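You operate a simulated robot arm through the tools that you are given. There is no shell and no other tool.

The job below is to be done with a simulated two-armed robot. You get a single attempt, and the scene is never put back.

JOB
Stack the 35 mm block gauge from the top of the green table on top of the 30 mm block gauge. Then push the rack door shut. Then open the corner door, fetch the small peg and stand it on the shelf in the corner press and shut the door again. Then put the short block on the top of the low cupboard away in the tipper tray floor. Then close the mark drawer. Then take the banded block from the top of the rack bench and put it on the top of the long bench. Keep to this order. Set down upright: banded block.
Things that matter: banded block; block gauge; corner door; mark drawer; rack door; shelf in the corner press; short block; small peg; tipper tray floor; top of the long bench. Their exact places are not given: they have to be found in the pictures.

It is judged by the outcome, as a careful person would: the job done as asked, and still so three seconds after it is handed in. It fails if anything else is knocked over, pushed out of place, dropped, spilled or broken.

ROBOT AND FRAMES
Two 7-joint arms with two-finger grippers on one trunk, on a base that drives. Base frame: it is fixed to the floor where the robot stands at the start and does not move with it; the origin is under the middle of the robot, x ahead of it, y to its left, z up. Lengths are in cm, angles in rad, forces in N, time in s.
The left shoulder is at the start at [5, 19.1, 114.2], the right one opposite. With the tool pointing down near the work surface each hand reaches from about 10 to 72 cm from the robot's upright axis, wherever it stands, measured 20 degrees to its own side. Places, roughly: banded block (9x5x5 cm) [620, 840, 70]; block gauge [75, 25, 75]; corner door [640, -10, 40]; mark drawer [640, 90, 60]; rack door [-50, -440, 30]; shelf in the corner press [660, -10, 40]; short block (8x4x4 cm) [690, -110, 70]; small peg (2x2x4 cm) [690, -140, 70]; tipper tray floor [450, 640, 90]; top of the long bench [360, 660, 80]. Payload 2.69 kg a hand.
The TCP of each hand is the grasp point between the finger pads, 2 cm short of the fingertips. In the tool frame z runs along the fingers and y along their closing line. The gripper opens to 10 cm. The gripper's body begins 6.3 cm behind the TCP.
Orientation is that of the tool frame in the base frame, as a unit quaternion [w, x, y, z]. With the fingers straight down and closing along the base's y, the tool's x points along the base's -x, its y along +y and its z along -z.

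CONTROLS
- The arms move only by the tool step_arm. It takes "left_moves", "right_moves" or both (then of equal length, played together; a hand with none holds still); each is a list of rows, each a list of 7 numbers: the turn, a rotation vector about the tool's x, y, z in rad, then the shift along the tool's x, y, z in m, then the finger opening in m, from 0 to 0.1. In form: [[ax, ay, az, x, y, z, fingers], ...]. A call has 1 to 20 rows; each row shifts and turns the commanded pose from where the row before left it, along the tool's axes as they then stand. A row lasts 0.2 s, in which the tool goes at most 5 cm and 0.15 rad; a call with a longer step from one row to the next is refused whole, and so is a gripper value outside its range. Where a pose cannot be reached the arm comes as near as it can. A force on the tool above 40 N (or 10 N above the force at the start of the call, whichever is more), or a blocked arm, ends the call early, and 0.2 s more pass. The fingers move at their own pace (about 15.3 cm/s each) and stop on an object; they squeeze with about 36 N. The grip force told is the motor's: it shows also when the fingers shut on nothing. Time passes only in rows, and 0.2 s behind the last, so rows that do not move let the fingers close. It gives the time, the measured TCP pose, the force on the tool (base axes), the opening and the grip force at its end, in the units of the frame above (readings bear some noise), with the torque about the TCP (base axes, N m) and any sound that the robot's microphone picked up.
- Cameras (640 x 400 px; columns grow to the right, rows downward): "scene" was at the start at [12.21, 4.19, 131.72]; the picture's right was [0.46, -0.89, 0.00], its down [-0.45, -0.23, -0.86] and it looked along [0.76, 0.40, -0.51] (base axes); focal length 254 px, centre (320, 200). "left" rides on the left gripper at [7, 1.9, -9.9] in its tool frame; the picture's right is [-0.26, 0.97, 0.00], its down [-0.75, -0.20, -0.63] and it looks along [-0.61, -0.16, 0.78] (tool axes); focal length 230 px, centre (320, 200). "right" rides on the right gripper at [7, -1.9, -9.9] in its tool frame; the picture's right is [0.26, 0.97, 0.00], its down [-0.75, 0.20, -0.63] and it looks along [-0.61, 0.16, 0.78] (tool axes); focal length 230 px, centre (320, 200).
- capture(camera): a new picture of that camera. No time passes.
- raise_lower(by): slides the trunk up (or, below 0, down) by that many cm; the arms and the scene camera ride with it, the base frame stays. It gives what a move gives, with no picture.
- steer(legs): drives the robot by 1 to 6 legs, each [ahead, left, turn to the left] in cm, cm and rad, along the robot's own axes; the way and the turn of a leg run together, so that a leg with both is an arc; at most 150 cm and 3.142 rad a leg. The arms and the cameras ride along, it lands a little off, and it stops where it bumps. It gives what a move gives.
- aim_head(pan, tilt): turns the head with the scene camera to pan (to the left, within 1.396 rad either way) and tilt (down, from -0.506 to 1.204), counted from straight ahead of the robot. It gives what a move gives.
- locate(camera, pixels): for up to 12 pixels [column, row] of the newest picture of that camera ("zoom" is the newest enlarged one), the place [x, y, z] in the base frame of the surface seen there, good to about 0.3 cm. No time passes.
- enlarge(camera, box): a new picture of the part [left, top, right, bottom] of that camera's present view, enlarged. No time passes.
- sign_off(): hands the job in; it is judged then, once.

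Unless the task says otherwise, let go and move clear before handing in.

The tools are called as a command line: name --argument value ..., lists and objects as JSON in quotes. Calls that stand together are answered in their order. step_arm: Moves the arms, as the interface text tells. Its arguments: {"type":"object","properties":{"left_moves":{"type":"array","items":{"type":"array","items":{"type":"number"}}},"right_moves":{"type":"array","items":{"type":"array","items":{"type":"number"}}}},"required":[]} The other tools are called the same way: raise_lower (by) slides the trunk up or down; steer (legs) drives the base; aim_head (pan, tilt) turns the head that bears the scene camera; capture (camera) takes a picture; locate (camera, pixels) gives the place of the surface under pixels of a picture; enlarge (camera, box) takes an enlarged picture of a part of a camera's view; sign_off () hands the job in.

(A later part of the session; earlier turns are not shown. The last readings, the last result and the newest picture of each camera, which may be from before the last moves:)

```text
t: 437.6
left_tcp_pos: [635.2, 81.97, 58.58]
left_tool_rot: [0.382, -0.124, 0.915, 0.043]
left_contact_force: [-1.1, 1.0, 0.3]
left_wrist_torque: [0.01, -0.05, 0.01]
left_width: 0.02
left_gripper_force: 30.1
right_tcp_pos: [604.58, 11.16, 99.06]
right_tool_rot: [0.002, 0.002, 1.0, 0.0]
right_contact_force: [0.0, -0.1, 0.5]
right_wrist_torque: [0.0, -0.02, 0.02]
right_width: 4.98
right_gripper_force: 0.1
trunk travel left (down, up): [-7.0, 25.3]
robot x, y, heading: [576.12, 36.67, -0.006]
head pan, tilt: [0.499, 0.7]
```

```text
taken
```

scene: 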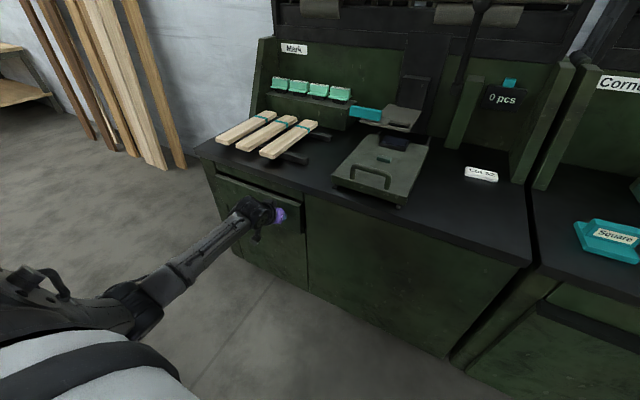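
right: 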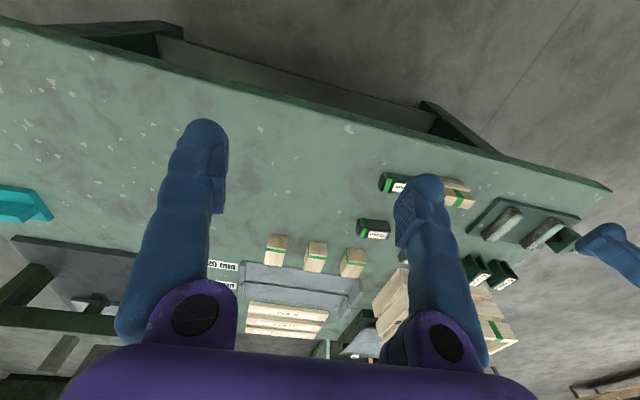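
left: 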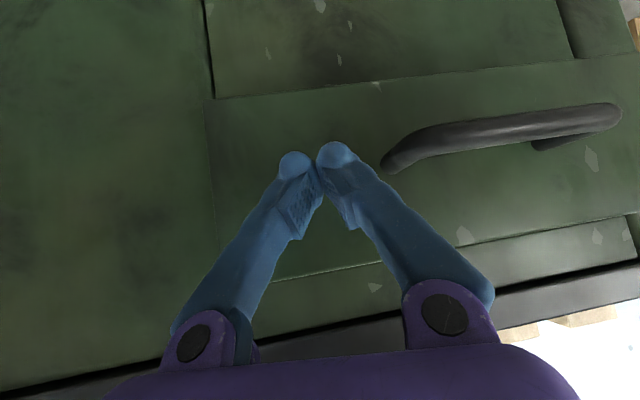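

step_arm --left_moves '[[0, 0, 0, -0.0034, -0.0013, 0.0034, 0.0], [0, 0, 0, -0.0034, -0.0013, 0.0034, 0.0], [0, 0, 0, -0.0034, -0.0013, 0.0034, 0.0], [0, 0, 0, -0.0034, -0.0013, 0.0034, 0.0], [0, 0, 0, -0.0034, -0.0013, 0.0034, 0.0], [0, 0, 0, 0, 0, 0, 0.0]]'

enlarge --camera "scene" --box '[180, 120, 340, 280]'

```text
t: 438.1
left_tcp_pos: [635.44, 82.05, 58.3]
left_tool_rot: [0.376, -0.125, 0.917, 0.045]
left_contact_force: [-8.9, -0.6, 4.1]
left_wrist_torque: [0.0, -0.06, -0.05]
left_width: 0.0
left_gripper_force: 29.4
right_tcp_pos: [604.58, 11.26, 99.11]
right_tool_rot: [0.002, 0.0, 1.0, 0.0]
right_contact_force: [0.6, 1.3, 0.1]
right_wrist_torque: [-0.03, 0.02, 0.0]
right_width: 5.02
right_gripper_force: 0.2
trunk travel left (down, up): [-7.0, 25.3]
robot x, y, heading: [575.89, 36.52, 0.002]
head pan, tilt: [0.499, 0.7]
stopped in row 2 (left hand): the force on the tool passed its limit at 48 N (the readings are from after the stop); the commanded pose is now the measured one
```

```text
2.50 times, centred on (260, 200) of scene
```

zoom: 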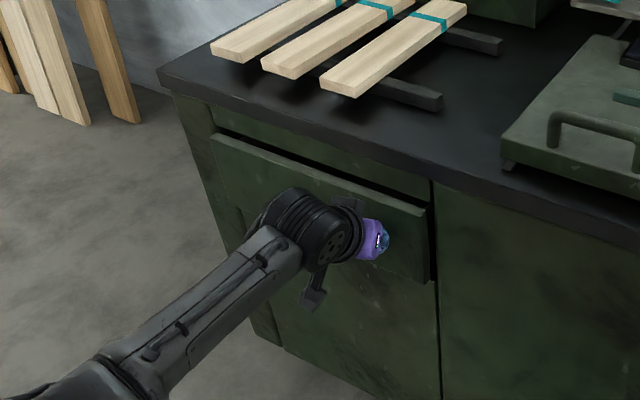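

It stopped at 48 N. I compare the drawer front's x with the unit's front.

locate --camera "zoom" --pixels '[[230, 165], [400, 270], [415, 240], [460, 260], [240, 130], [400, 180], [330, 330], [425, 215], [390, 205]]'

step_arm --left_moves '[[0, 0, 0, 0.0136, 0.0052, -0.0138, 0.0], [0, 0, 0, 0.0136, 0.0052, -0.0138, 0.0], [0, 0, 0, 0.0136, 0.0052, -0.0138, 0.0], [0, 0, 0, 0.0136, 0.0052, -0.0138, 0.0], [0, 0, 0, 0, 0, 0, 0.0]]'

enlarge --camera "scene" --box '[180, 120, 340, 280]'

```text
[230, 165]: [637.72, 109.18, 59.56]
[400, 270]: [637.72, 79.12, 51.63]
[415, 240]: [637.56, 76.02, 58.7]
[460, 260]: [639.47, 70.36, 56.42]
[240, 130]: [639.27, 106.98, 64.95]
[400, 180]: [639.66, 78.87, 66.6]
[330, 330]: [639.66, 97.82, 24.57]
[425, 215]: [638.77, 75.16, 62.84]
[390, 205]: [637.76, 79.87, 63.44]
```

```text
t: 439.4
left_tcp_pos: [627.41, 81.98, 58.41]
left_tool_rot: [0.377, -0.125, 0.917, 0.044]
left_contact_force: [0.1, 1.6, 0.4]
left_wrist_torque: [0.02, -0.02, -0.01]
left_width: 0.0
left_gripper_force: 29.5
right_tcp_pos: [604.55, 11.19, 99.13]
right_tool_rot: [0.002, 0.001, 1.0, 0.0]
right_contact_force: [0.1, 0.5, -1.1]
right_wrist_torque: [-0.04, -0.02, 0.01]
right_width: 5.01
right_gripper_force: 0.0
trunk travel left (down, up): [-7.0, 25.3]
robot x, y, heading: [575.38, 36.7, -0.001]
head pan, tilt: [0.499, 0.7]
```

```text
2.50 times, centred on (260, 200) of scene
```

zoom: 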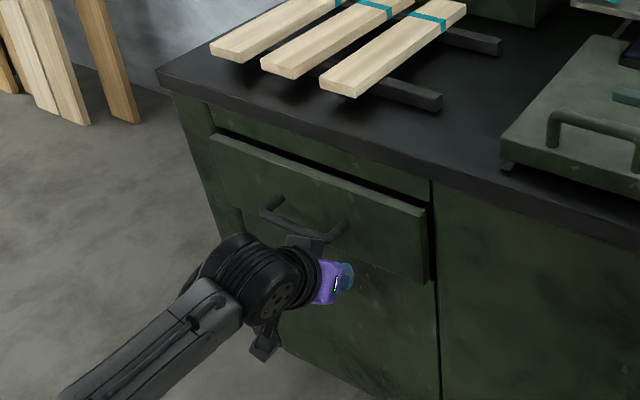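

The drawer front sits at x≈637.7, i.e. its 1.9 cm front against the unit's front at 639.6, like the corner door. I verify that it stayed there.

locate --camera "zoom" --pixels '[[230, 165], [380, 260], [415, 240], [380, 205], [427, 212], [433, 225], [330, 345]]'

```text
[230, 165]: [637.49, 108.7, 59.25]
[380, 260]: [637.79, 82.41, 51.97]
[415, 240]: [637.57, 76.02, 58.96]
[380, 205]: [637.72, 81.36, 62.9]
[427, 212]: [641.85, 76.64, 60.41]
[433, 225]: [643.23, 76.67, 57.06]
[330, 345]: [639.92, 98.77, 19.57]
```

The drawer glided freely and now meets a hard stop, so it is closed. I back off, raise the trunk and bring the hand upright again.

steer --legs '[[-16, 0, 0]]'

raise_lower --by 25

step_arm --left_moves '[[0, 0, 0, -0.0213, 0, -0.0212, 0.05], [0, 0, 0, -0.0213, 0, -0.0212, 0.05], [0, 0, 0, -0.0213, 0, -0.0212, 0.05], [0, 0, 0, -0.0213, 0, -0.0212, 0.05], [0, 0.13, 0, 0, 0, 0, 0.05], [0, 0.13, 0, 0, 0, 0, 0.05], [0, 0.13, 0, 0, 0, 0, 0.05], [0, 0.13, 0, 0, 0, 0, 0.05], [0, 0.13, 0, 0, 0, 0, 0.05], [0, 0.125, 0, 0, 0, 0, 0.05], [0, 0, 0, 0, 0, 0, 0.05]]'

capture --camera "scene"

```text
t: 440.8
left_tcp_pos: [611.54, 82.04, 58.38]
left_tool_rot: [0.377, -0.124, 0.917, 0.043]
left_contact_force: [-0.4, -0.4, 0.2]
left_wrist_torque: [0.02, 0.05, 0.02]
left_width: 0.01
left_gripper_force: 29.0
right_tcp_pos: [588.53, 11.37, 99.03]
right_tool_rot: [0.001, 0.001, 1.0, 0.0]
right_contact_force: [-0.4, -0.3, 0.6]
right_wrist_torque: [-0.01, -0.04, 0.02]
right_width: 4.98
right_gripper_force: 0.1
trunk travel left (down, up): [-7.0, 25.3]
robot x, y, heading: [559.73, 36.22, -0.002]
head pan, tilt: [0.499, 0.7]
```

```text
t: 443.4
left_tcp_pos: [611.52, 81.92, 83.35]
left_tool_rot: [0.377, -0.124, 0.917, 0.044]
left_contact_force: [-0.3, -1.1, 0.6]
left_wrist_torque: [0.0, -0.01, 0.03]
left_width: 0.01
left_gripper_force: 29.5
right_tcp_pos: [588.72, 11.07, 124.05]
right_tool_rot: [0.001, 0.001, 1.0, 0.0]
right_contact_force: [-0.8, 0.7, -0.4]
right_wrist_torque: [-0.01, 0.04, -0.01]
right_width: 5.0
right_gripper_force: 0.0
trunk travel left (down, up): [-32.0, 0.3]
robot x, y, heading: [559.56, 36.49, -0.0]
head pan, tilt: [0.499, 0.7]
```

```text
t: 445.8
left_tcp_pos: [611.51, 82.21, 95.33]
left_tool_rot: [0.002, -0.131, 0.991, -0.007]
left_contact_force: [-0.1, 0.2, -0.5]
left_wrist_torque: [0.01, 0.02, 0.02]
left_width: 5.0
left_gripper_force: 0.1
right_tcp_pos: [588.54, 11.32, 124.07]
right_tool_rot: [0.002, 0.0, 1.0, 0.0]
right_contact_force: [0.3, -0.4, -0.2]
right_wrist_torque: [0.0, 0.01, 0.03]
right_width: 5.01
right_gripper_force: 0.1
trunk travel left (down, up): [-32.0, 0.3]
robot x, y, heading: [560.05, 36.45, -0.005]
head pan, tilt: [0.499, 0.7]
```

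```text
taken
```

scene: 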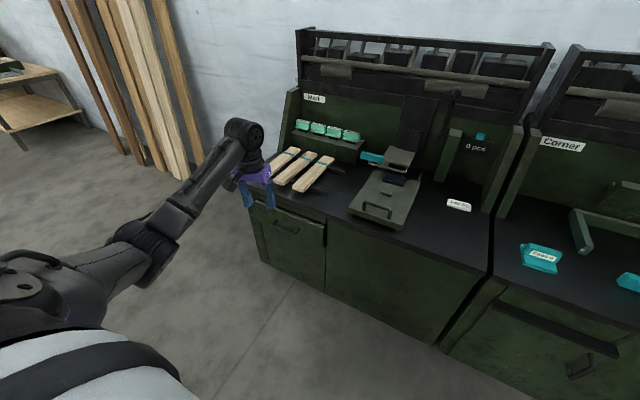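

The drawer is shut. Now I drive back along the corridor to the rack bench at the far end.

steer --legs '[[-12, 0, 0], [0, 0, 1.575], [150, 0, 0], [150, 0, 0], [150, 0, 0], [130, 0, 0]]'

aim_head --pan -0.3 --tilt 0.4

capture --camera "scene"

```text
t: 478.1
left_tcp_pos: [500.55, 668.63, 95.3]
left_tool_rot: [-0.007, 0.798, -0.603, 0.003]
left_contact_force: [-0.5, -0.2, -0.1]
left_wrist_torque: [0.0, 0.01, 0.01]
left_width: 4.99
left_gripper_force: 0.0
right_tcp_pos: [571.72, 646.39, 123.95]
right_tool_rot: [0.0, 0.711, -0.704, -0.001]
right_contact_force: [0.8, 0.7, 0.6]
right_wrist_torque: [-0.02, -0.02, 0.0]
right_width: 5.03
right_gripper_force: 0.1
trunk travel left (down, up): [-32.0, 0.3]
robot x, y, heading: [546.84, 617.34, 1.579]
head pan, tilt: [0.499, 0.7]
```

```text
t: 479.2
left_tcp_pos: [500.57, 668.7, 95.38]
left_tool_rot: [-0.006, 0.797, -0.604, 0.003]
left_contact_force: [0.5, 0.1, -0.3]
left_wrist_torque: [0.02, 0.01, 0.0]
left_width: 5.0
left_gripper_force: 0.0
right_tcp_pos: [571.85, 646.27, 124.02]
right_tool_rot: [-0.002, 0.711, -0.704, -0.002]
right_contact_force: [-0.2, -0.6, 0.0]
right_wrist_torque: [-0.02, 0.01, 0.0]
right_width: 5.0
right_gripper_force: 0.0
trunk travel left (down, up): [-32.0, 0.3]
robot x, y, heading: [546.72, 617.42, 1.579]
head pan, tilt: [-0.3, 0.4]
```

```text
taken
```

scene: 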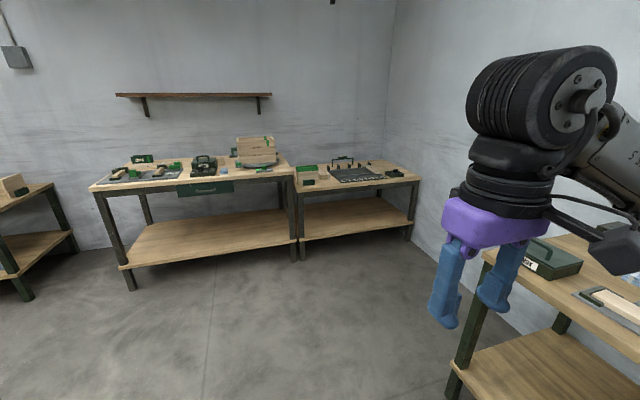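

enlarge --camera "scene" --box '[280, 140, 430, 220]'

locate --camera "scene" --pixels '[[300, 195], [420, 180], [325, 170], [308, 180], [298, 250], [410, 235], [395, 175], [310, 172], [455, 390], [485, 260], [300, 172], [355, 172]]'

```text
4.27 times, centred on (355, 180) of scene
```

zoom: 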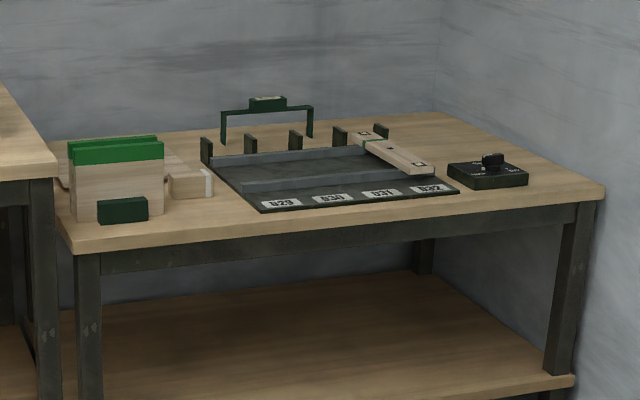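

```text
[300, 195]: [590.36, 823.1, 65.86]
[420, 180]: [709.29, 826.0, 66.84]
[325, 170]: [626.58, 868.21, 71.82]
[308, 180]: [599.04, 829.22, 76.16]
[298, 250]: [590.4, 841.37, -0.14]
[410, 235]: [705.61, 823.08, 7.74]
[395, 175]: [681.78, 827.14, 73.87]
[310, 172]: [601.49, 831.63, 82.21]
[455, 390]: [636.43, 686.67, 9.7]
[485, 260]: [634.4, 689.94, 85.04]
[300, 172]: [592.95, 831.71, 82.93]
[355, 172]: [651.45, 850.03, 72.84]
```

The rack bench has its front at y≈823, x 590–709, top z≈72. A block with a white band lies near zoom (190,183). I go nearer to look.

steer --legs '[[125, -15, 0]]'

aim_head --pan -0.45 --tilt 0.6

capture --camera "scene"

enlarge --camera "scene" --box '[280, 110, 460, 230]'

```text
t: 485.5
left_tcp_pos: [513.71, 792.87, 95.31]
left_tool_rot: [-0.006, 0.799, -0.601, 0.003]
left_contact_force: [-0.8, -1.2, 0.3]
left_wrist_torque: [0.02, 0.01, 0.0]
left_width: 5.01
left_gripper_force: 0.0
right_tcp_pos: [585.08, 771.16, 123.98]
right_tool_rot: [0.0, 0.713, -0.702, -0.001]
right_contact_force: [0.3, 0.4, -0.7]
right_wrist_torque: [-0.01, 0.0, 0.03]
right_width: 5.0
right_gripper_force: 0.2
trunk travel left (down, up): [-32.0, 0.3]
robot x, y, heading: [560.63, 741.97, 1.59]
head pan, tilt: [-0.3, 0.4]
```

```text
t: 486.3
left_tcp_pos: [513.67, 792.8, 95.33]
left_tool_rot: [-0.007, 0.799, -0.601, 0.002]
left_contact_force: [0.0, 1.0, -0.1]
left_wrist_torque: [-0.02, 0.0, -0.04]
left_width: 5.0
left_gripper_force: 0.1
right_tcp_pos: [585.07, 771.15, 123.94]
right_tool_rot: [-0.001, 0.713, -0.701, -0.001]
right_contact_force: [0.4, 0.0, -0.7]
right_wrist_torque: [0.04, -0.02, -0.03]
right_width: 4.96
right_gripper_force: 0.1
trunk travel left (down, up): [-32.0, 0.3]
robot x, y, heading: [560.13, 742.1, 1.586]
head pan, tilt: [-0.45, 0.6]
```

```text
taken
```

scene: 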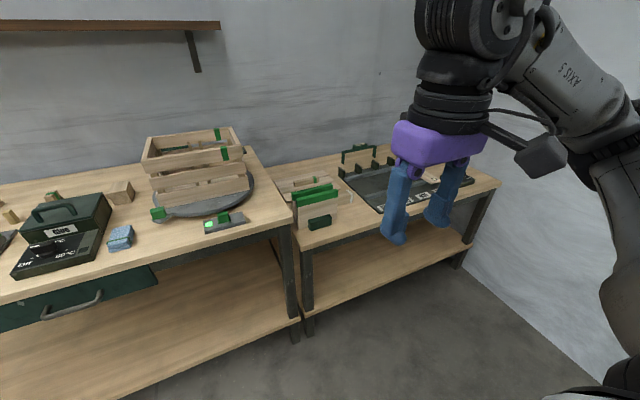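

```text
3.33 times, centred on (370, 170) of scene
```

zoom: 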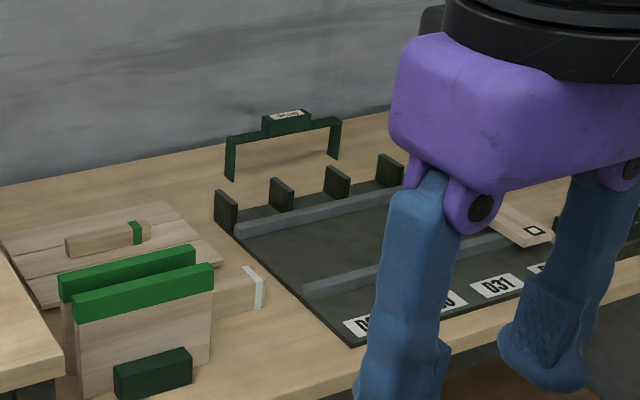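

The white-banded block is half hidden behind green-topped plates. I drive right to see it better.

steer --legs '[[0, -62, 0]]'

aim_head --pan 0.1 --tilt 0.65

capture --camera "scene"

enlarge --camera "scene" --box '[220, 130, 380, 250]'

```text
t: 492.2
left_tcp_pos: [576.12, 793.94, 95.42]
left_tool_rot: [-0.006, 0.798, -0.602, 0.003]
left_contact_force: [-0.3, -0.5, -0.3]
left_wrist_torque: [-0.04, -0.01, 0.0]
left_width: 4.99
left_gripper_force: 0.1
right_tcp_pos: [647.39, 771.9, 124.01]
right_tool_rot: [-0.001, 0.711, -0.703, 0.0]
right_contact_force: [0.0, -0.5, 0.7]
right_wrist_torque: [0.02, 0.03, 0.01]
right_width: 5.01
right_gripper_force: 0.1
trunk travel left (down, up): [-32.0, 0.3]
robot x, y, heading: [622.37, 743.09, 1.581]
head pan, tilt: [-0.45, 0.6]
```

```text
t: 493.1
left_tcp_pos: [576.01, 794.04, 95.3]
left_tool_rot: [-0.006, 0.798, -0.603, 0.002]
left_contact_force: [-0.9, -0.1, -0.2]
left_wrist_torque: [0.0, -0.01, 0.04]
left_width: 5.03
left_gripper_force: 0.0
right_tcp_pos: [647.31, 771.94, 123.99]
right_tool_rot: [-0.001, 0.712, -0.702, 0.0]
right_contact_force: [0.5, 0.0, -0.1]
right_wrist_torque: [0.0, -0.02, 0.0]
right_width: 5.01
right_gripper_force: 0.0
trunk travel left (down, up): [-32.0, 0.3]
robot x, y, heading: [622.51, 742.71, 1.581]
head pan, tilt: [0.099, 0.649]
```

```text
taken
```

scene: 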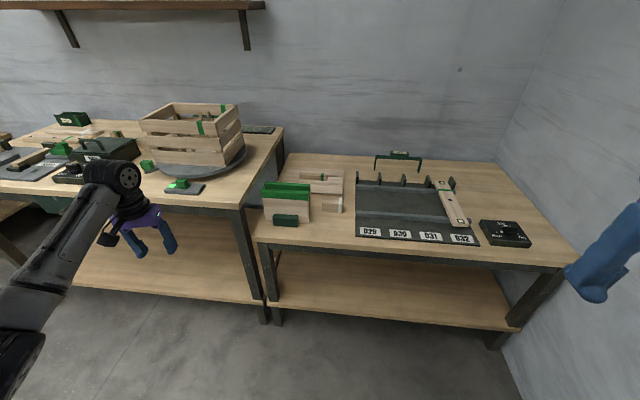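

```text
3.33 times, centred on (300, 190) of scene
```

zoom: 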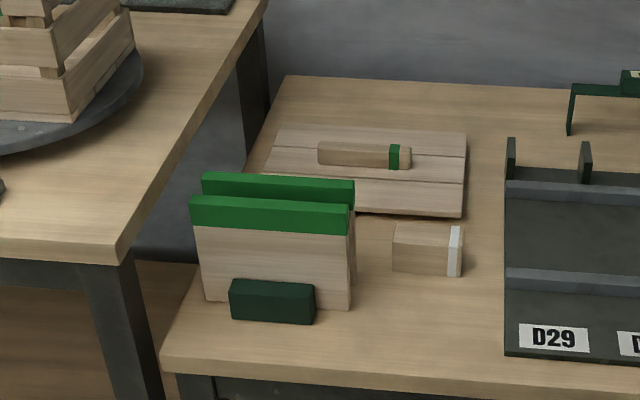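

locate --camera "zoom" --pixels '[[395, 228], [460, 230], [393, 268], [458, 275], [425, 235], [440, 240], [318, 150], [408, 155], [360, 160], [352, 210], [345, 300], [505, 240]]'

enlarge --camera "scene" --box '[290, 165, 380, 225]'

```text
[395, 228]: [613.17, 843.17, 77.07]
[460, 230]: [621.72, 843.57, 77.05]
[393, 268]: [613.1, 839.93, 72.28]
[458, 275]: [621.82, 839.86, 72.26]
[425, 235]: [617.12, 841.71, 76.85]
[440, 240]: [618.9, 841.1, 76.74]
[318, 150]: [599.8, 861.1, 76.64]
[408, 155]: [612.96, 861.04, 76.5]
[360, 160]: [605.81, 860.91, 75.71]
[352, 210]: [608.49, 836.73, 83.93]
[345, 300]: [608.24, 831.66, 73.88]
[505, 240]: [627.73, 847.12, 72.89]
```

```text
6.67 times, centred on (335, 195) of scene
```

zoom: 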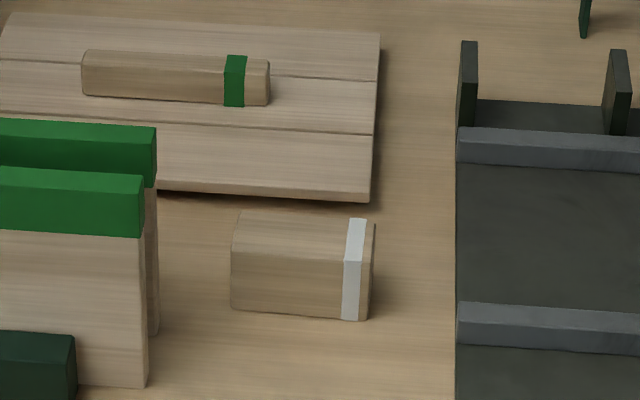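

The white-banded block is 9×5×5, lying at (617.5,842), z 72–77; it matches the banded block. I test whether the left wrist can turn so the fingers close across its 5 cm width.

step_arm --left_moves '[[0, 0, -0.145, 0, 0, 0, 0.05], [0, 0, -0.145, 0, 0, 0, 0.05], [0, 0, -0.145, 0, 0, 0, 0.05], [0, 0, -0.145, 0, 0, 0, 0.05], [0, 0, -0.145, 0, 0, 0, 0.05], [0, 0, -0.145, 0, 0, 0, 0.05], [0, 0, -0.145, 0, 0, 0, 0.05], [0, 0, -0.145, 0, 0, 0, 0.05], [0, 0, -0.15, 0, 0, 0, 0.05], [0, 0, 0, 0, 0, 0, 0.05]]'

capture --camera "scene"

```text
t: 495.4
left_tcp_pos: [575.91, 793.97, 95.47]
left_tool_rot: [-0.004, 1.0, 0.009, 0.006]
left_contact_force: [0.7, -0.3, 0.3]
left_wrist_torque: [0.0, 0.0, -0.03]
left_width: 5.01
left_gripper_force: 0.1
right_tcp_pos: [647.43, 772.01, 124.13]
right_tool_rot: [0.0, 0.712, -0.703, -0.001]
right_contact_force: [0.3, -0.1, -0.6]
right_wrist_torque: [0.01, 0.01, 0.0]
right_width: 4.99
right_gripper_force: 0.1
trunk travel left (down, up): [-32.0, 0.3]
robot x, y, heading: [622.46, 742.22, 1.587]
head pan, tilt: [0.099, 0.649]
```

```text
taken
```

scene: 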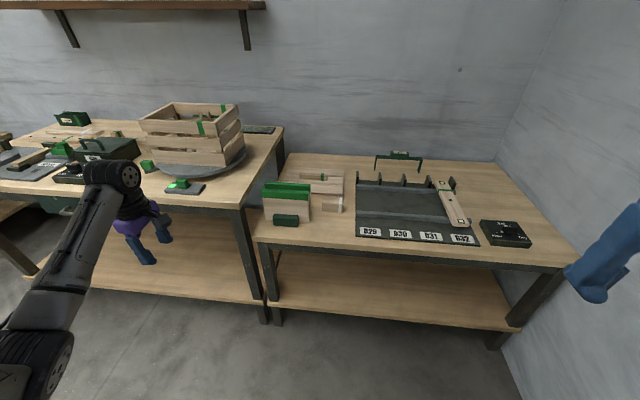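

The wrist turns fully; the fingers now close along y. I check the wall's distance on the right before moving the base right.

locate --camera "scene" --pixels '[[600, 120], [620, 330], [560, 60], [545, 345], [330, 325], [275, 310], [270, 250], [520, 265], [270, 320], [400, 320]]'

aim_head --pan -1.0 --tilt 0.5

capture --camera "scene"

```text
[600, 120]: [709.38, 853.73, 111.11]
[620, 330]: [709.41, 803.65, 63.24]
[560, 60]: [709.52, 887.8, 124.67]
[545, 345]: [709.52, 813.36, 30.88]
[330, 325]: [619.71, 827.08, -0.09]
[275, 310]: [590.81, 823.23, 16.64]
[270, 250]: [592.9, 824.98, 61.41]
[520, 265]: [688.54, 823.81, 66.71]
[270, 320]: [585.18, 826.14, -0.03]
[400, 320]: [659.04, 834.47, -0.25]
```

```text
t: 496.7
left_tcp_pos: [575.99, 794.06, 95.29]
left_tool_rot: [-0.003, 1.0, 0.009, 0.006]
left_contact_force: [-0.4, 0.1, -0.2]
left_wrist_torque: [-0.01, -0.02, -0.01]
left_width: 5.01
left_gripper_force: 0.2
right_tcp_pos: [647.32, 771.9, 124.07]
right_tool_rot: [-0.001, 0.711, -0.703, -0.001]
right_contact_force: [-0.7, 0.4, 0.5]
right_wrist_torque: [0.02, 0.01, 0.02]
right_width: 4.99
right_gripper_force: 0.0
trunk travel left (down, up): [-32.0, 0.3]
robot x, y, heading: [622.41, 742.91, 1.58]
head pan, tilt: [-1.0, 0.499]
```

```text
taken
```

scene: 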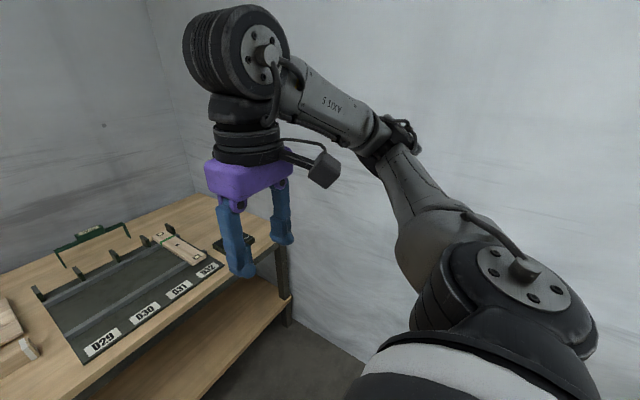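

locate --camera "scene" --pixels '[[408, 135], [390, 150], [430, 200], [500, 280], [560, 300], [340, 100]]'

```text
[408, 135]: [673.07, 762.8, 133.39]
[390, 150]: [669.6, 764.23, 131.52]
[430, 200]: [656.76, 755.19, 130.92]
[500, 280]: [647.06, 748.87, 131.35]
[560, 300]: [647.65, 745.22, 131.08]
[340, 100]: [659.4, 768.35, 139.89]
```

The wall is at x≈709.5 and the right elbow reaches 51 cm to the right, so I stop at x≈648. I drive there, turned slightly right.

steer --legs '[[20, -25.5, 0], [0, 0, -0.16], [17.5, 2.7, 0]]'

aim_head --pan 0.5 --tilt 0.7

capture --camera "scene"

capture --camera "left"

```text
t: 501.3
left_tcp_pos: [609.75, 838.61, 95.36]
left_tool_rot: [-0.002, 0.997, -0.071, 0.006]
left_contact_force: [-0.3, 0.5, -0.4]
left_wrist_torque: [-0.01, 0.0, -0.03]
left_width: 5.0
left_gripper_force: 0.1
right_tcp_pos: [676.6, 805.57, 124.07]
right_tool_rot: [0.001, -0.654, 0.757, 0.0]
right_contact_force: [-0.6, 0.4, -0.1]
right_wrist_torque: [-0.05, -0.01, 0.03]
right_width: 4.99
right_gripper_force: 0.1
trunk travel left (down, up): [-32.0, 0.3]
robot x, y, heading: [647.38, 780.56, 1.429]
head pan, tilt: [-1.0, 0.499]
```

```text
t: 502.9
left_tcp_pos: [609.66, 838.46, 95.47]
left_tool_rot: [-0.003, 0.998, -0.07, 0.006]
left_contact_force: [0.1, 0.1, -0.9]
left_wrist_torque: [0.01, -0.04, 0.02]
left_width: 4.99
left_gripper_force: 0.0
right_tcp_pos: [676.71, 805.38, 124.15]
right_tool_rot: [0.001, -0.654, 0.757, 0.002]
right_contact_force: [0.4, 0.5, -0.2]
right_wrist_torque: [0.0, -0.01, 0.01]
right_width: 4.98
right_gripper_force: 0.1
trunk travel left (down, up): [-32.0, 0.3]
robot x, y, heading: [647.45, 780.94, 1.423]
head pan, tilt: [0.499, 0.7]
```

```text
taken
```

scene: 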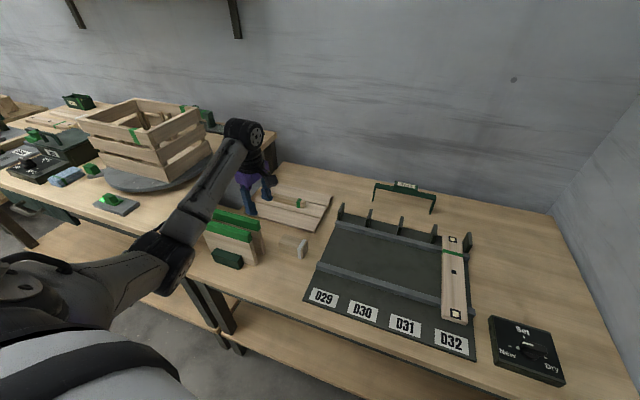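

```text
taken
```

left: 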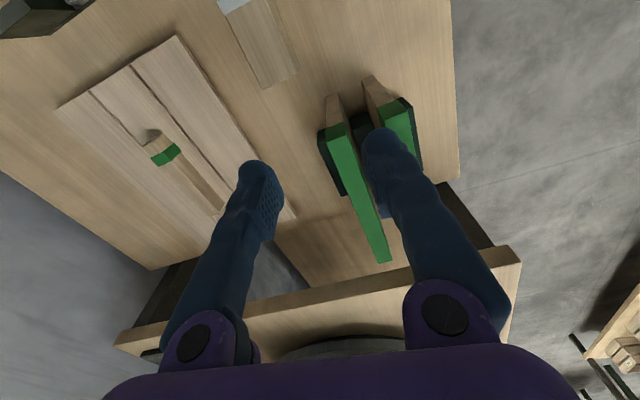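

enlarge --camera "scene" --box '[250, 215, 340, 275]'

```text
6.67 times, centred on (295, 245) of scene
```

zoom: 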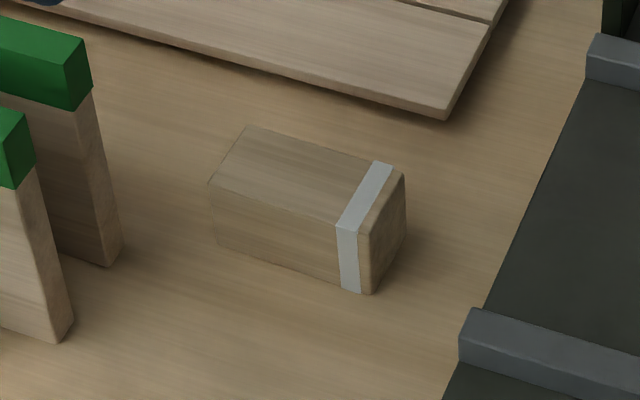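

locate --camera "zoom" --pixels '[[247, 130], [400, 173], [213, 180], [363, 230], [305, 180], [215, 240], [370, 288], [110, 262], [65, 335], [445, 115], [445, 390], [85, 50]]'

```text
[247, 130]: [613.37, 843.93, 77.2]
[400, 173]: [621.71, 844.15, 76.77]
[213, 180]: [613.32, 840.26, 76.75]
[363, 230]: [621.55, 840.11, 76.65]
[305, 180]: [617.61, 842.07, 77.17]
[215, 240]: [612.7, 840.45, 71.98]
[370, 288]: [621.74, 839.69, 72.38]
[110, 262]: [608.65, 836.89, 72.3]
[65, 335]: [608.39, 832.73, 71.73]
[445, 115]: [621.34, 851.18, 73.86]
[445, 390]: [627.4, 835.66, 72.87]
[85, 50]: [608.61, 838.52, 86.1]
```

The block is centred at (617.4,842.05), square to the axes. I turn the hand by 0.14 and move above it, fingers opened to 7.5 cm.

step_arm --left_moves '[[0, 0, -0.14, 0, 0, 0, 0.075], [0, 0, 0, 0.0257, -0.0118, 0.022, 0.075], [0, 0, 0, 0.0257, -0.0118, 0.022, 0.075], [0, 0, 0, 0.0257, -0.0118, 0.022, 0.075], [0, 0, 0, 0, 0, 0, 0.075]]'

capture --camera "left"

enlarge --camera "scene" --box '[210, 140, 390, 290]'

```text
t: 504.1
left_tcp_pos: [617.56, 842.0, 88.95]
left_tool_rot: [-0.003, 1.0, 0.001, 0.008]
left_contact_force: [-0.8, -0.4, 1.0]
left_wrist_torque: [0.04, 0.02, -0.01]
left_width: 7.5
left_gripper_force: 0.0
right_tcp_pos: [676.6, 805.42, 124.07]
right_tool_rot: [0.001, -0.654, 0.757, 0.001]
right_contact_force: [-0.4, -0.5, -0.8]
right_wrist_torque: [0.02, 0.01, 0.01]
right_width: 5.0
right_gripper_force: 0.0
trunk travel left (down, up): [-32.0, 0.3]
robot x, y, heading: [647.32, 780.93, 1.424]
head pan, tilt: [0.499, 0.7]
```

```text
taken
```

left: 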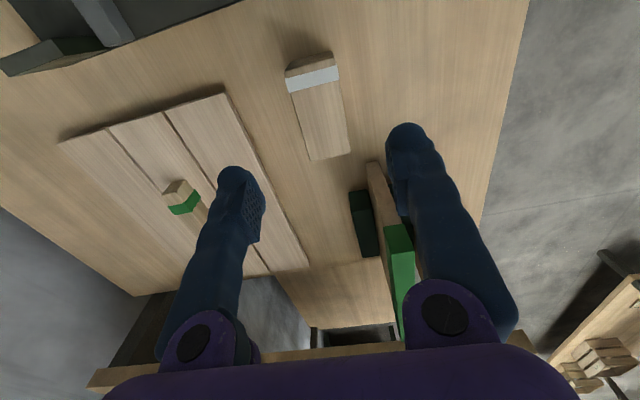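

```text
2.67 times, centred on (300, 215) of scene
```

zoom: 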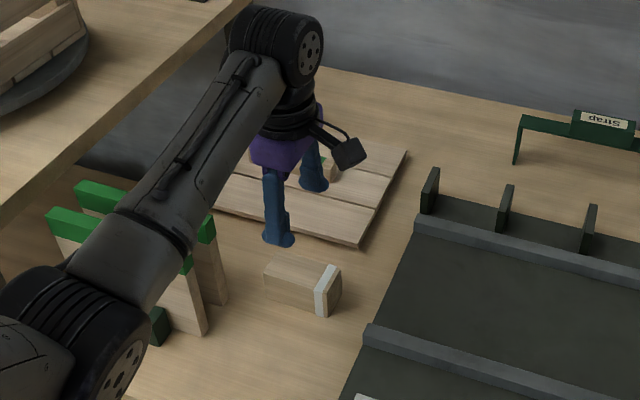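

Before lowering I check the forearm's height above the green-topped plates (tops z≈86).

locate --camera "zoom" --pixels '[[180, 180], [130, 240], [100, 290], [50, 320], [230, 110], [280, 40], [205, 235], [95, 190], [70, 215], [150, 270]]'

```text
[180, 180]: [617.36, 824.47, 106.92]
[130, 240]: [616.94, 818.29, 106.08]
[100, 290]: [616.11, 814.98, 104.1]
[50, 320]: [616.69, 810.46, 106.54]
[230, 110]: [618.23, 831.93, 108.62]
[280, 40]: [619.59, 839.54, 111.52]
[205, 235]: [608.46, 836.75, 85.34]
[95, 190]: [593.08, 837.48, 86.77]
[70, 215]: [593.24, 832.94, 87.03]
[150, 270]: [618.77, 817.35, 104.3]
```

The forearm runs at x≈611–623, beside the plates. I lower in two stages.

step_arm --left_moves '[[0, 0, 0, -0.001, 0, 0.035, 0.075], [0, 0, 0, 0, 0, 0.035, 0.075], [0, 0, 0, 0, 0, 0, 0.075]]'

capture --camera "left"

enlarge --camera "scene" --box '[210, 140, 390, 290]'

```text
t: 504.9
left_tcp_pos: [617.5, 841.95, 81.79]
left_tool_rot: [-0.002, 1.0, 0.0, 0.007]
left_contact_force: [0.8, -0.8, 0.5]
left_wrist_torque: [0.0, 0.0, -0.01]
left_width: 7.51
left_gripper_force: 0.0
right_tcp_pos: [676.59, 805.5, 124.08]
right_tool_rot: [0.001, -0.654, 0.756, 0.001]
right_contact_force: [-0.4, -0.4, 0.2]
right_wrist_torque: [0.0, 0.0, 0.03]
right_width: 4.99
right_gripper_force: 0.0
trunk travel left (down, up): [-32.0, 0.3]
robot x, y, heading: [647.16, 780.47, 1.427]
head pan, tilt: [0.499, 0.7]
```

```text
taken
```

left: 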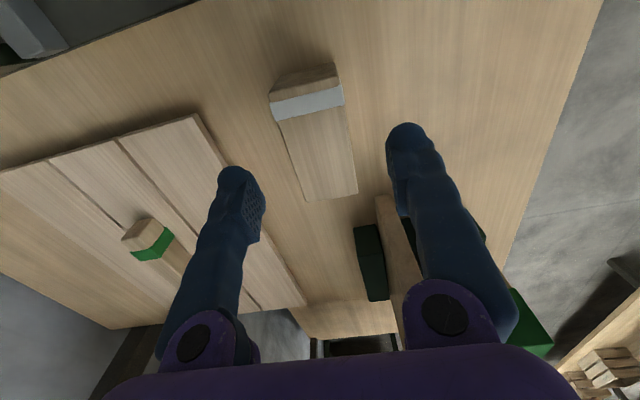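

```text
2.67 times, centred on (300, 215) of scene
```

zoom: 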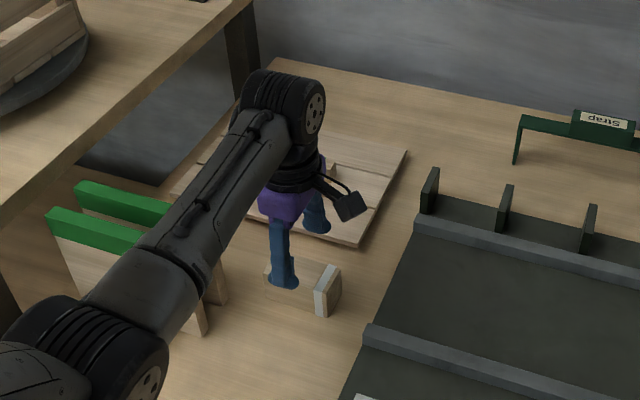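

locate --camera "zoom" --pixels '[[150, 240], [110, 290], [200, 160], [200, 260], [60, 310], [225, 140]]'

step_arm --left_moves '[[0, 0, 0, 0, 0, 0.03, 0.075], [0, 0, 0, 0, 0, 0.03, 0.075], [0, 0, 0, 0, 0, 0.012, 0.075], [0, 0, 0, 0, 0, 0, 0.075]]'

capture --camera "left"

```text
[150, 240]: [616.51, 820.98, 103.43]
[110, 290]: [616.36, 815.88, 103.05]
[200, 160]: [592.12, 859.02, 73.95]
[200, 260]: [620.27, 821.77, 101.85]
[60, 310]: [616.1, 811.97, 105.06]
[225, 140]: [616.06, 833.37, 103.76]
```

```text
t: 505.9
left_tcp_pos: [617.63, 842.04, 74.68]
left_tool_rot: [-0.003, 1.0, -0.001, 0.006]
left_contact_force: [-0.1, -0.3, 1.0]
left_wrist_torque: [-0.01, -0.01, 0.01]
left_width: 7.5
left_gripper_force: 0.0
right_tcp_pos: [676.56, 805.67, 124.08]
right_tool_rot: [0.002, -0.654, 0.756, 0.001]
right_contact_force: [0.3, 0.6, 0.3]
right_wrist_torque: [0.0, 0.02, 0.03]
right_width: 5.02
right_gripper_force: 0.0
trunk travel left (down, up): [-32.0, 0.3]
robot x, y, heading: [647.41, 781.14, 1.428]
head pan, tilt: [0.499, 0.7]
```

```text
taken
```

left: 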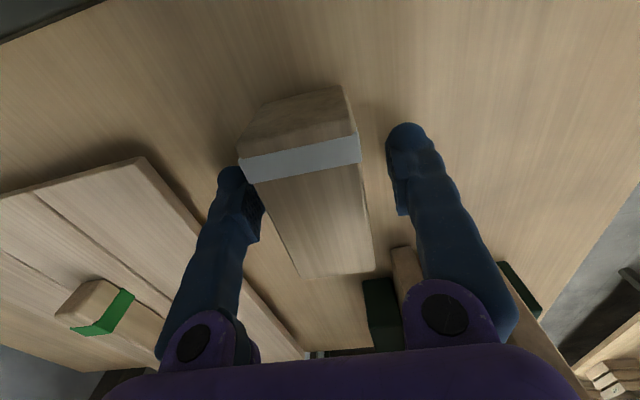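

The block is between the fingers. I close and lift.

step_arm --left_moves '[[0, 0, 0, 0, 0, 0, 0.05], [0, 0, 0, 0, 0, 0, 0.03], [0, 0, 0, 0, 0, 0, 0.03]]'

step_arm --left_moves '[[0, 0, 0, 0, 0, -0.015, 0.03], [0, 0, 0, 0, 0, -0.03, 0.03], [0, 0, 0, 0, 0, -0.03, 0.03], [0, 0, 0, 0, 0, -0.03, 0.03], [0, 0, 0, 0, 0, -0.03, 0.03], [0, 0, 0, 0, 0, -0.03, 0.03], [0, 0, 0, 0, 0, 0, 0.03]]'

capture --camera "left"

capture --camera "scene"

```text
t: 506.7
left_tcp_pos: [617.6, 842.04, 74.56]
left_tool_rot: [-0.003, 1.0, 0.0, 0.007]
left_contact_force: [0.0, 0.4, 0.7]
left_wrist_torque: [-0.01, 0.0, -0.02]
left_width: 4.38
left_gripper_force: 36.3
right_tcp_pos: [676.6, 805.43, 124.07]
right_tool_rot: [0.002, -0.655, 0.756, 0.001]
right_contact_force: [0.1, -0.6, -0.2]
right_wrist_torque: [0.0, 0.05, 0.0]
right_width: 5.01
right_gripper_force: 0.0
trunk travel left (down, up): [-32.0, 0.3]
robot x, y, heading: [647.68, 780.25, 1.425]
head pan, tilt: [0.499, 0.7]
```

```text
t: 508.3
left_tcp_pos: [617.46, 842.01, 91.29]
left_tool_rot: [-0.002, 1.0, 0.0, 0.007]
left_contact_force: [0.0, 0.3, -1.9]
left_wrist_torque: [0.0, 0.0, -0.01]
left_width: 4.38
left_gripper_force: 36.2
right_tcp_pos: [676.63, 805.57, 124.1]
right_tool_rot: [0.002, -0.654, 0.756, 0.001]
right_contact_force: [0.4, 0.0, 0.0]
right_wrist_torque: [0.02, 0.0, 0.03]
right_width: 5.0
right_gripper_force: 0.0
trunk travel left (down, up): [-32.0, 0.3]
robot x, y, heading: [647.81, 780.82, 1.425]
head pan, tilt: [0.499, 0.7]
```

```text
taken
```

left: 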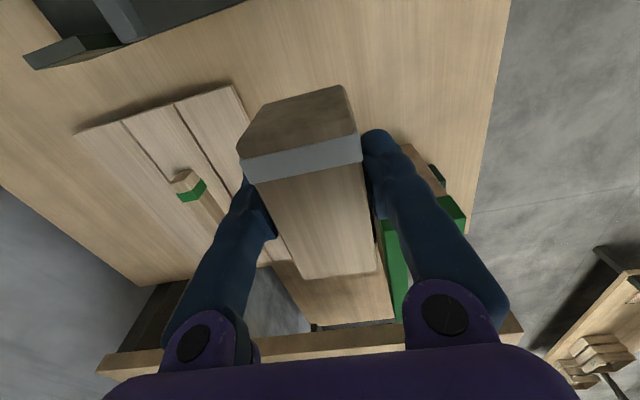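

```text
taken
```

scene: 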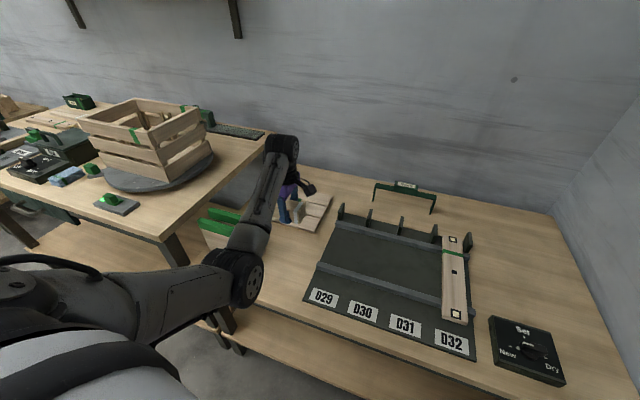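

The banded block is held (4.4 cm grip) and lifted level. I back straight off and drive around the long bench's end to its front side.

steer --legs '[[-39.6, -5.8, 0], [0, 0, 0.146], [0, 105, 0], [-140, 0, 0], [-58, 0, 0], [0, 110, 0]]'

aim_head --pan 0.3 --tilt 0.6

capture --camera "scene"

```text
t: 539.4
left_tcp_pos: [393.28, 600.75, 91.31]
left_tool_rot: [-0.003, 0.998, 0.068, 0.006]
left_contact_force: [-0.6, 0.7, -1.2]
left_wrist_torque: [-0.01, 0.01, 0.02]
left_width: 4.36
left_gripper_force: 36.1
right_tcp_pos: [457.04, 572.8, 124.09]
right_tool_rot: [0.001, -0.704, 0.71, 0.001]
right_contact_force: [-0.7, 0.0, -0.1]
right_wrist_torque: [0.0, 0.01, 0.05]
right_width: 5.01
right_gripper_force: 0.0
trunk travel left (down, up): [-32.0, 0.3]
robot x, y, heading: [431.55, 543.82, 1.564]
head pan, tilt: [0.499, 0.7]
```

```text
t: 540.2
left_tcp_pos: [393.28, 600.88, 91.26]
left_tool_rot: [-0.003, 0.998, 0.068, 0.006]
left_contact_force: [-0.4, -0.6, -1.8]
left_wrist_torque: [0.04, -0.06, -0.03]
left_width: 4.37
left_gripper_force: 36.2
right_tcp_pos: [457.05, 572.82, 123.99]
right_tool_rot: [0.001, -0.705, 0.709, 0.001]
right_contact_force: [-0.7, -0.4, 1.0]
right_wrist_torque: [0.02, 0.01, 0.01]
right_width: 4.98
right_gripper_force: 0.0
trunk travel left (down, up): [-32.0, 0.3]
robot x, y, heading: [431.52, 543.89, 1.569]
head pan, tilt: [0.3, 0.6]
```

```text
taken
```

scene: 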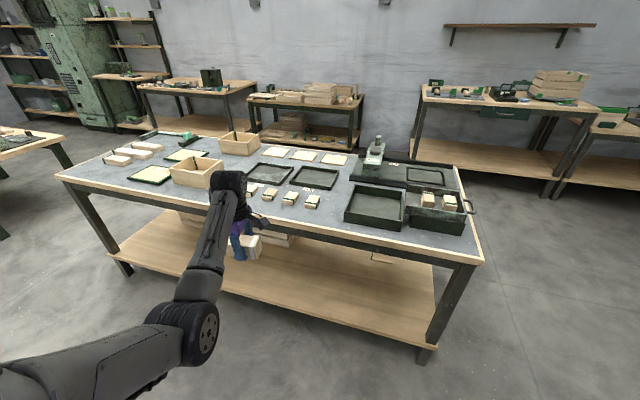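

Both blocks still lie in the tipper tray. I look for a free spot on the bench top near the front, around pixel (320,218).

enlarge --camera "scene" --box '[220, 140, 400, 260]'

locate --camera "scene" --pixels '[[315, 208], [290, 205], [348, 212], [330, 222], [300, 215], [325, 238], [335, 195], [260, 210], [345, 190], [360, 228], [310, 200], [270, 200]]'

```text
3.33 times, centred on (310, 200) of scene
```

zoom: 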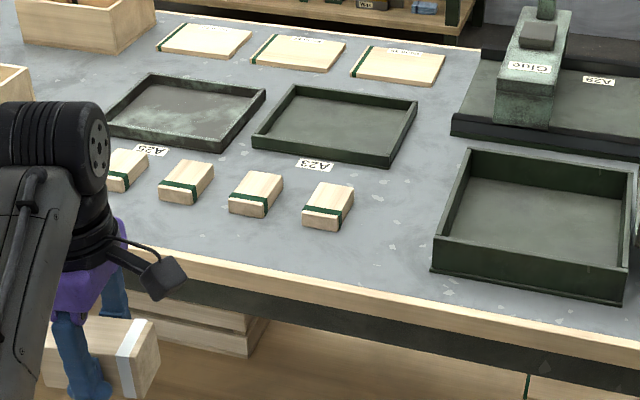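

```text
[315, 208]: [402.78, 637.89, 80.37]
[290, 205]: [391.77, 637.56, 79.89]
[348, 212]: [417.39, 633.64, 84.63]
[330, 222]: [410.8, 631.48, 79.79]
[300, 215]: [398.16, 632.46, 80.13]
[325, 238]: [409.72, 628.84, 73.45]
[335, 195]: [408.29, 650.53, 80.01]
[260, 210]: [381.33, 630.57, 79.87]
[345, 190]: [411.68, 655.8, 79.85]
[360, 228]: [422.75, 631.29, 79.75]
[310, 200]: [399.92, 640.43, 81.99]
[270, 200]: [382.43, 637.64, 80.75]
```

A gap lies between the right-most small block and the black bin. I measure its borders exactly.

locate --camera "zoom" --pixels '[[353, 190], [335, 228], [431, 270], [437, 235], [468, 155], [385, 167], [416, 105], [380, 215], [390, 240], [400, 190], [395, 280], [345, 260]]'

```text
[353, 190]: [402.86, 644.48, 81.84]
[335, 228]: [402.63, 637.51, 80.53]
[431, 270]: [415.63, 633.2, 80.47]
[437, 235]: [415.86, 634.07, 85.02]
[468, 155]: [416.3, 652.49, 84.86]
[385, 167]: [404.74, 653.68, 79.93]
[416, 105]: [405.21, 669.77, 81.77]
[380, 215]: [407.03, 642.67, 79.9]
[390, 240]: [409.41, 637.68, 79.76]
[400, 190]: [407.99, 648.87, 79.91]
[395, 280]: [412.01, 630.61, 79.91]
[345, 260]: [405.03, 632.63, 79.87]
```

The gap is 12.4 cm wide (x 403.2–415.6). I turn the hand so the block's long side lies along y, then drive to bring it above the gap.

step_arm --left_moves '[[0, 0, 0.142, 0, 0, 0, 0.03], [0, 0, 0.142, 0, 0, 0, 0.03], [0, 0, 0.142, 0, 0, 0, 0.03], [0, 0, 0.142, 0, 0, 0, 0.03], [0, 0, 0.142, 0, 0, 0, 0.03], [0, 0, 0.142, 0, 0, 0, 0.03], [0, 0, 0.142, 0, 0, 0, 0.03], [0, 0, 0.142, 0, 0, 0, 0.03], [0, 0, 0.142, 0, 0, 0, 0.03], [0, 0, 0.142, 0, 0, 0, 0.03], [0, 0, 0.142, 0, 0, 0, 0.03], [0, 0, 0.142, 0, 0, 0, 0.03], [0, 0, 0, 0, 0, 0, 0.03]]'

steer --legs '[[18, -16.5, 0], [20, 0, 0]]'

capture --camera "left"

aim_head --pan 0.5 --tilt 0.75

capture --camera "scene"

```text
t: 543.0
left_tcp_pos: [393.27, 600.82, 91.24]
left_tool_rot: [-0.005, 0.708, -0.706, 0.002]
left_contact_force: [0.5, -0.2, -0.6]
left_wrist_torque: [0.0, 0.02, 0.01]
left_width: 4.35
left_gripper_force: 36.1
right_tcp_pos: [456.91, 572.72, 124.16]
right_tool_rot: [0.0, -0.705, 0.71, 0.001]
right_contact_force: [0.1, 0.0, 0.1]
right_wrist_torque: [0.0, 0.0, -0.01]
right_width: 5.0
right_gripper_force: 0.0
trunk travel left (down, up): [-32.0, 0.3]
robot x, y, heading: [431.55, 543.99, 1.568]
head pan, tilt: [0.3, 0.6]
```

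```text
t: 546.3
left_tcp_pos: [410.24, 638.67, 91.14]
left_tool_rot: [-0.007, 0.708, -0.706, 0.003]
left_contact_force: [-0.4, -0.3, -0.7]
left_wrist_torque: [0.01, -0.03, -0.01]
left_width: 4.36
left_gripper_force: 35.4
right_tcp_pos: [473.83, 610.77, 124.06]
right_tool_rot: [0.001, -0.705, 0.71, 0.001]
right_contact_force: [0.3, 0.1, -0.5]
right_wrist_torque: [0.02, 0.0, -0.03]
right_width: 5.0
right_gripper_force: 0.1
trunk travel left (down, up): [-32.0, 0.3]
robot x, y, heading: [448.64, 581.88, 1.565]
head pan, tilt: [0.3, 0.6]
```

```text
taken
```

left: 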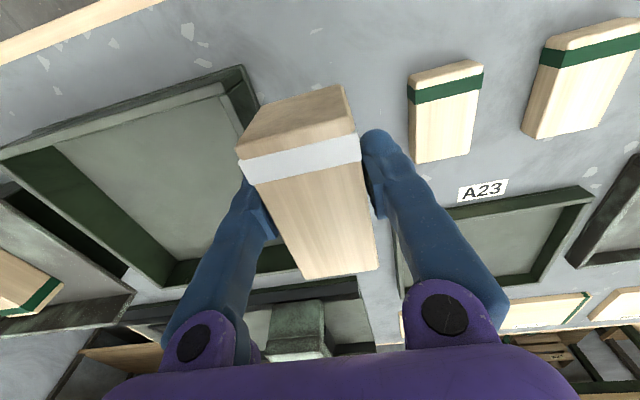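

```text
t: 547.0
left_tcp_pos: [410.15, 638.76, 91.32]
left_tool_rot: [-0.007, 0.709, -0.706, 0.002]
left_contact_force: [0.5, 0.4, -1.4]
left_wrist_torque: [-0.03, -0.01, 0.03]
left_width: 4.36
left_gripper_force: 35.7
right_tcp_pos: [473.92, 610.8, 124.01]
right_tool_rot: [0.002, -0.705, 0.709, 0.001]
right_contact_force: [0.4, 0.8, -0.5]
right_wrist_torque: [-0.01, -0.03, -0.01]
right_width: 5.02
right_gripper_force: 0.0
trunk travel left (down, up): [-32.0, 0.3]
robot x, y, heading: [448.42, 582.1, 1.562]
head pan, tilt: [0.499, 0.75]
```

```text
taken
```

scene: 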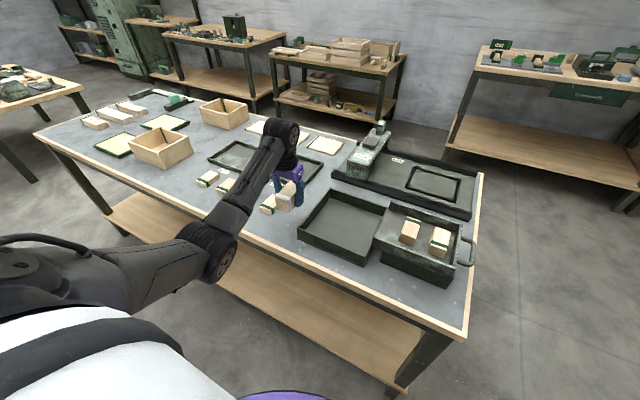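

The block is over the gap, slightly right/near. I correct by (−0.8, +2.3) and lower to just above the bench top.

step_arm --left_moves '[[0, 0, 0, -0.0115, 0.004, 0, 0.03], [0, 0, 0, -0.0115, 0.004, 0, 0.03], [0, 0, 0, 0, 0, 0.025, 0.03], [0, 0, 0, 0, 0, 0.025, 0.03], [0, 0, 0, 0, 0, 0.02, 0.03], [0, 0, 0, 0, 0, 0, 0.03]]'

capture --camera "left"

enlarge --camera "scene" --box '[220, 150, 380, 270]'

```text
t: 548.4
left_tcp_pos: [409.54, 641.0, 84.23]
left_tool_rot: [-0.006, 0.708, -0.706, 0.003]
left_contact_force: [-0.3, 0.6, -0.9]
left_wrist_torque: [0.01, 0.05, 0.0]
left_width: 4.35
left_gripper_force: 36.2
right_tcp_pos: [473.89, 610.69, 124.1]
right_tool_rot: [0.001, -0.705, 0.709, 0.001]
right_contact_force: [0.2, 0.2, -0.7]
right_wrist_torque: [0.0, 0.0, -0.02]
right_width: 4.98
right_gripper_force: 0.1
trunk travel left (down, up): [-32.0, 0.3]
robot x, y, heading: [448.64, 582.29, 1.566]
head pan, tilt: [0.499, 0.75]
```

```text
taken
```

left: 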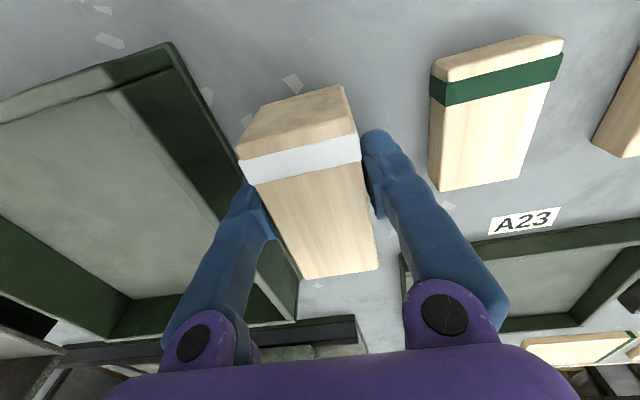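

```text
3.33 times, centred on (300, 210) of scene
```

zoom: 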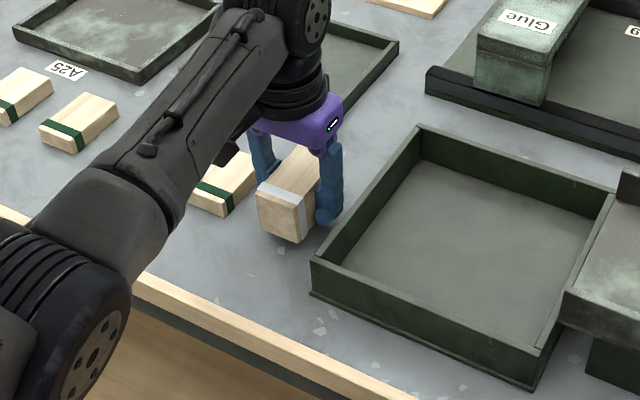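

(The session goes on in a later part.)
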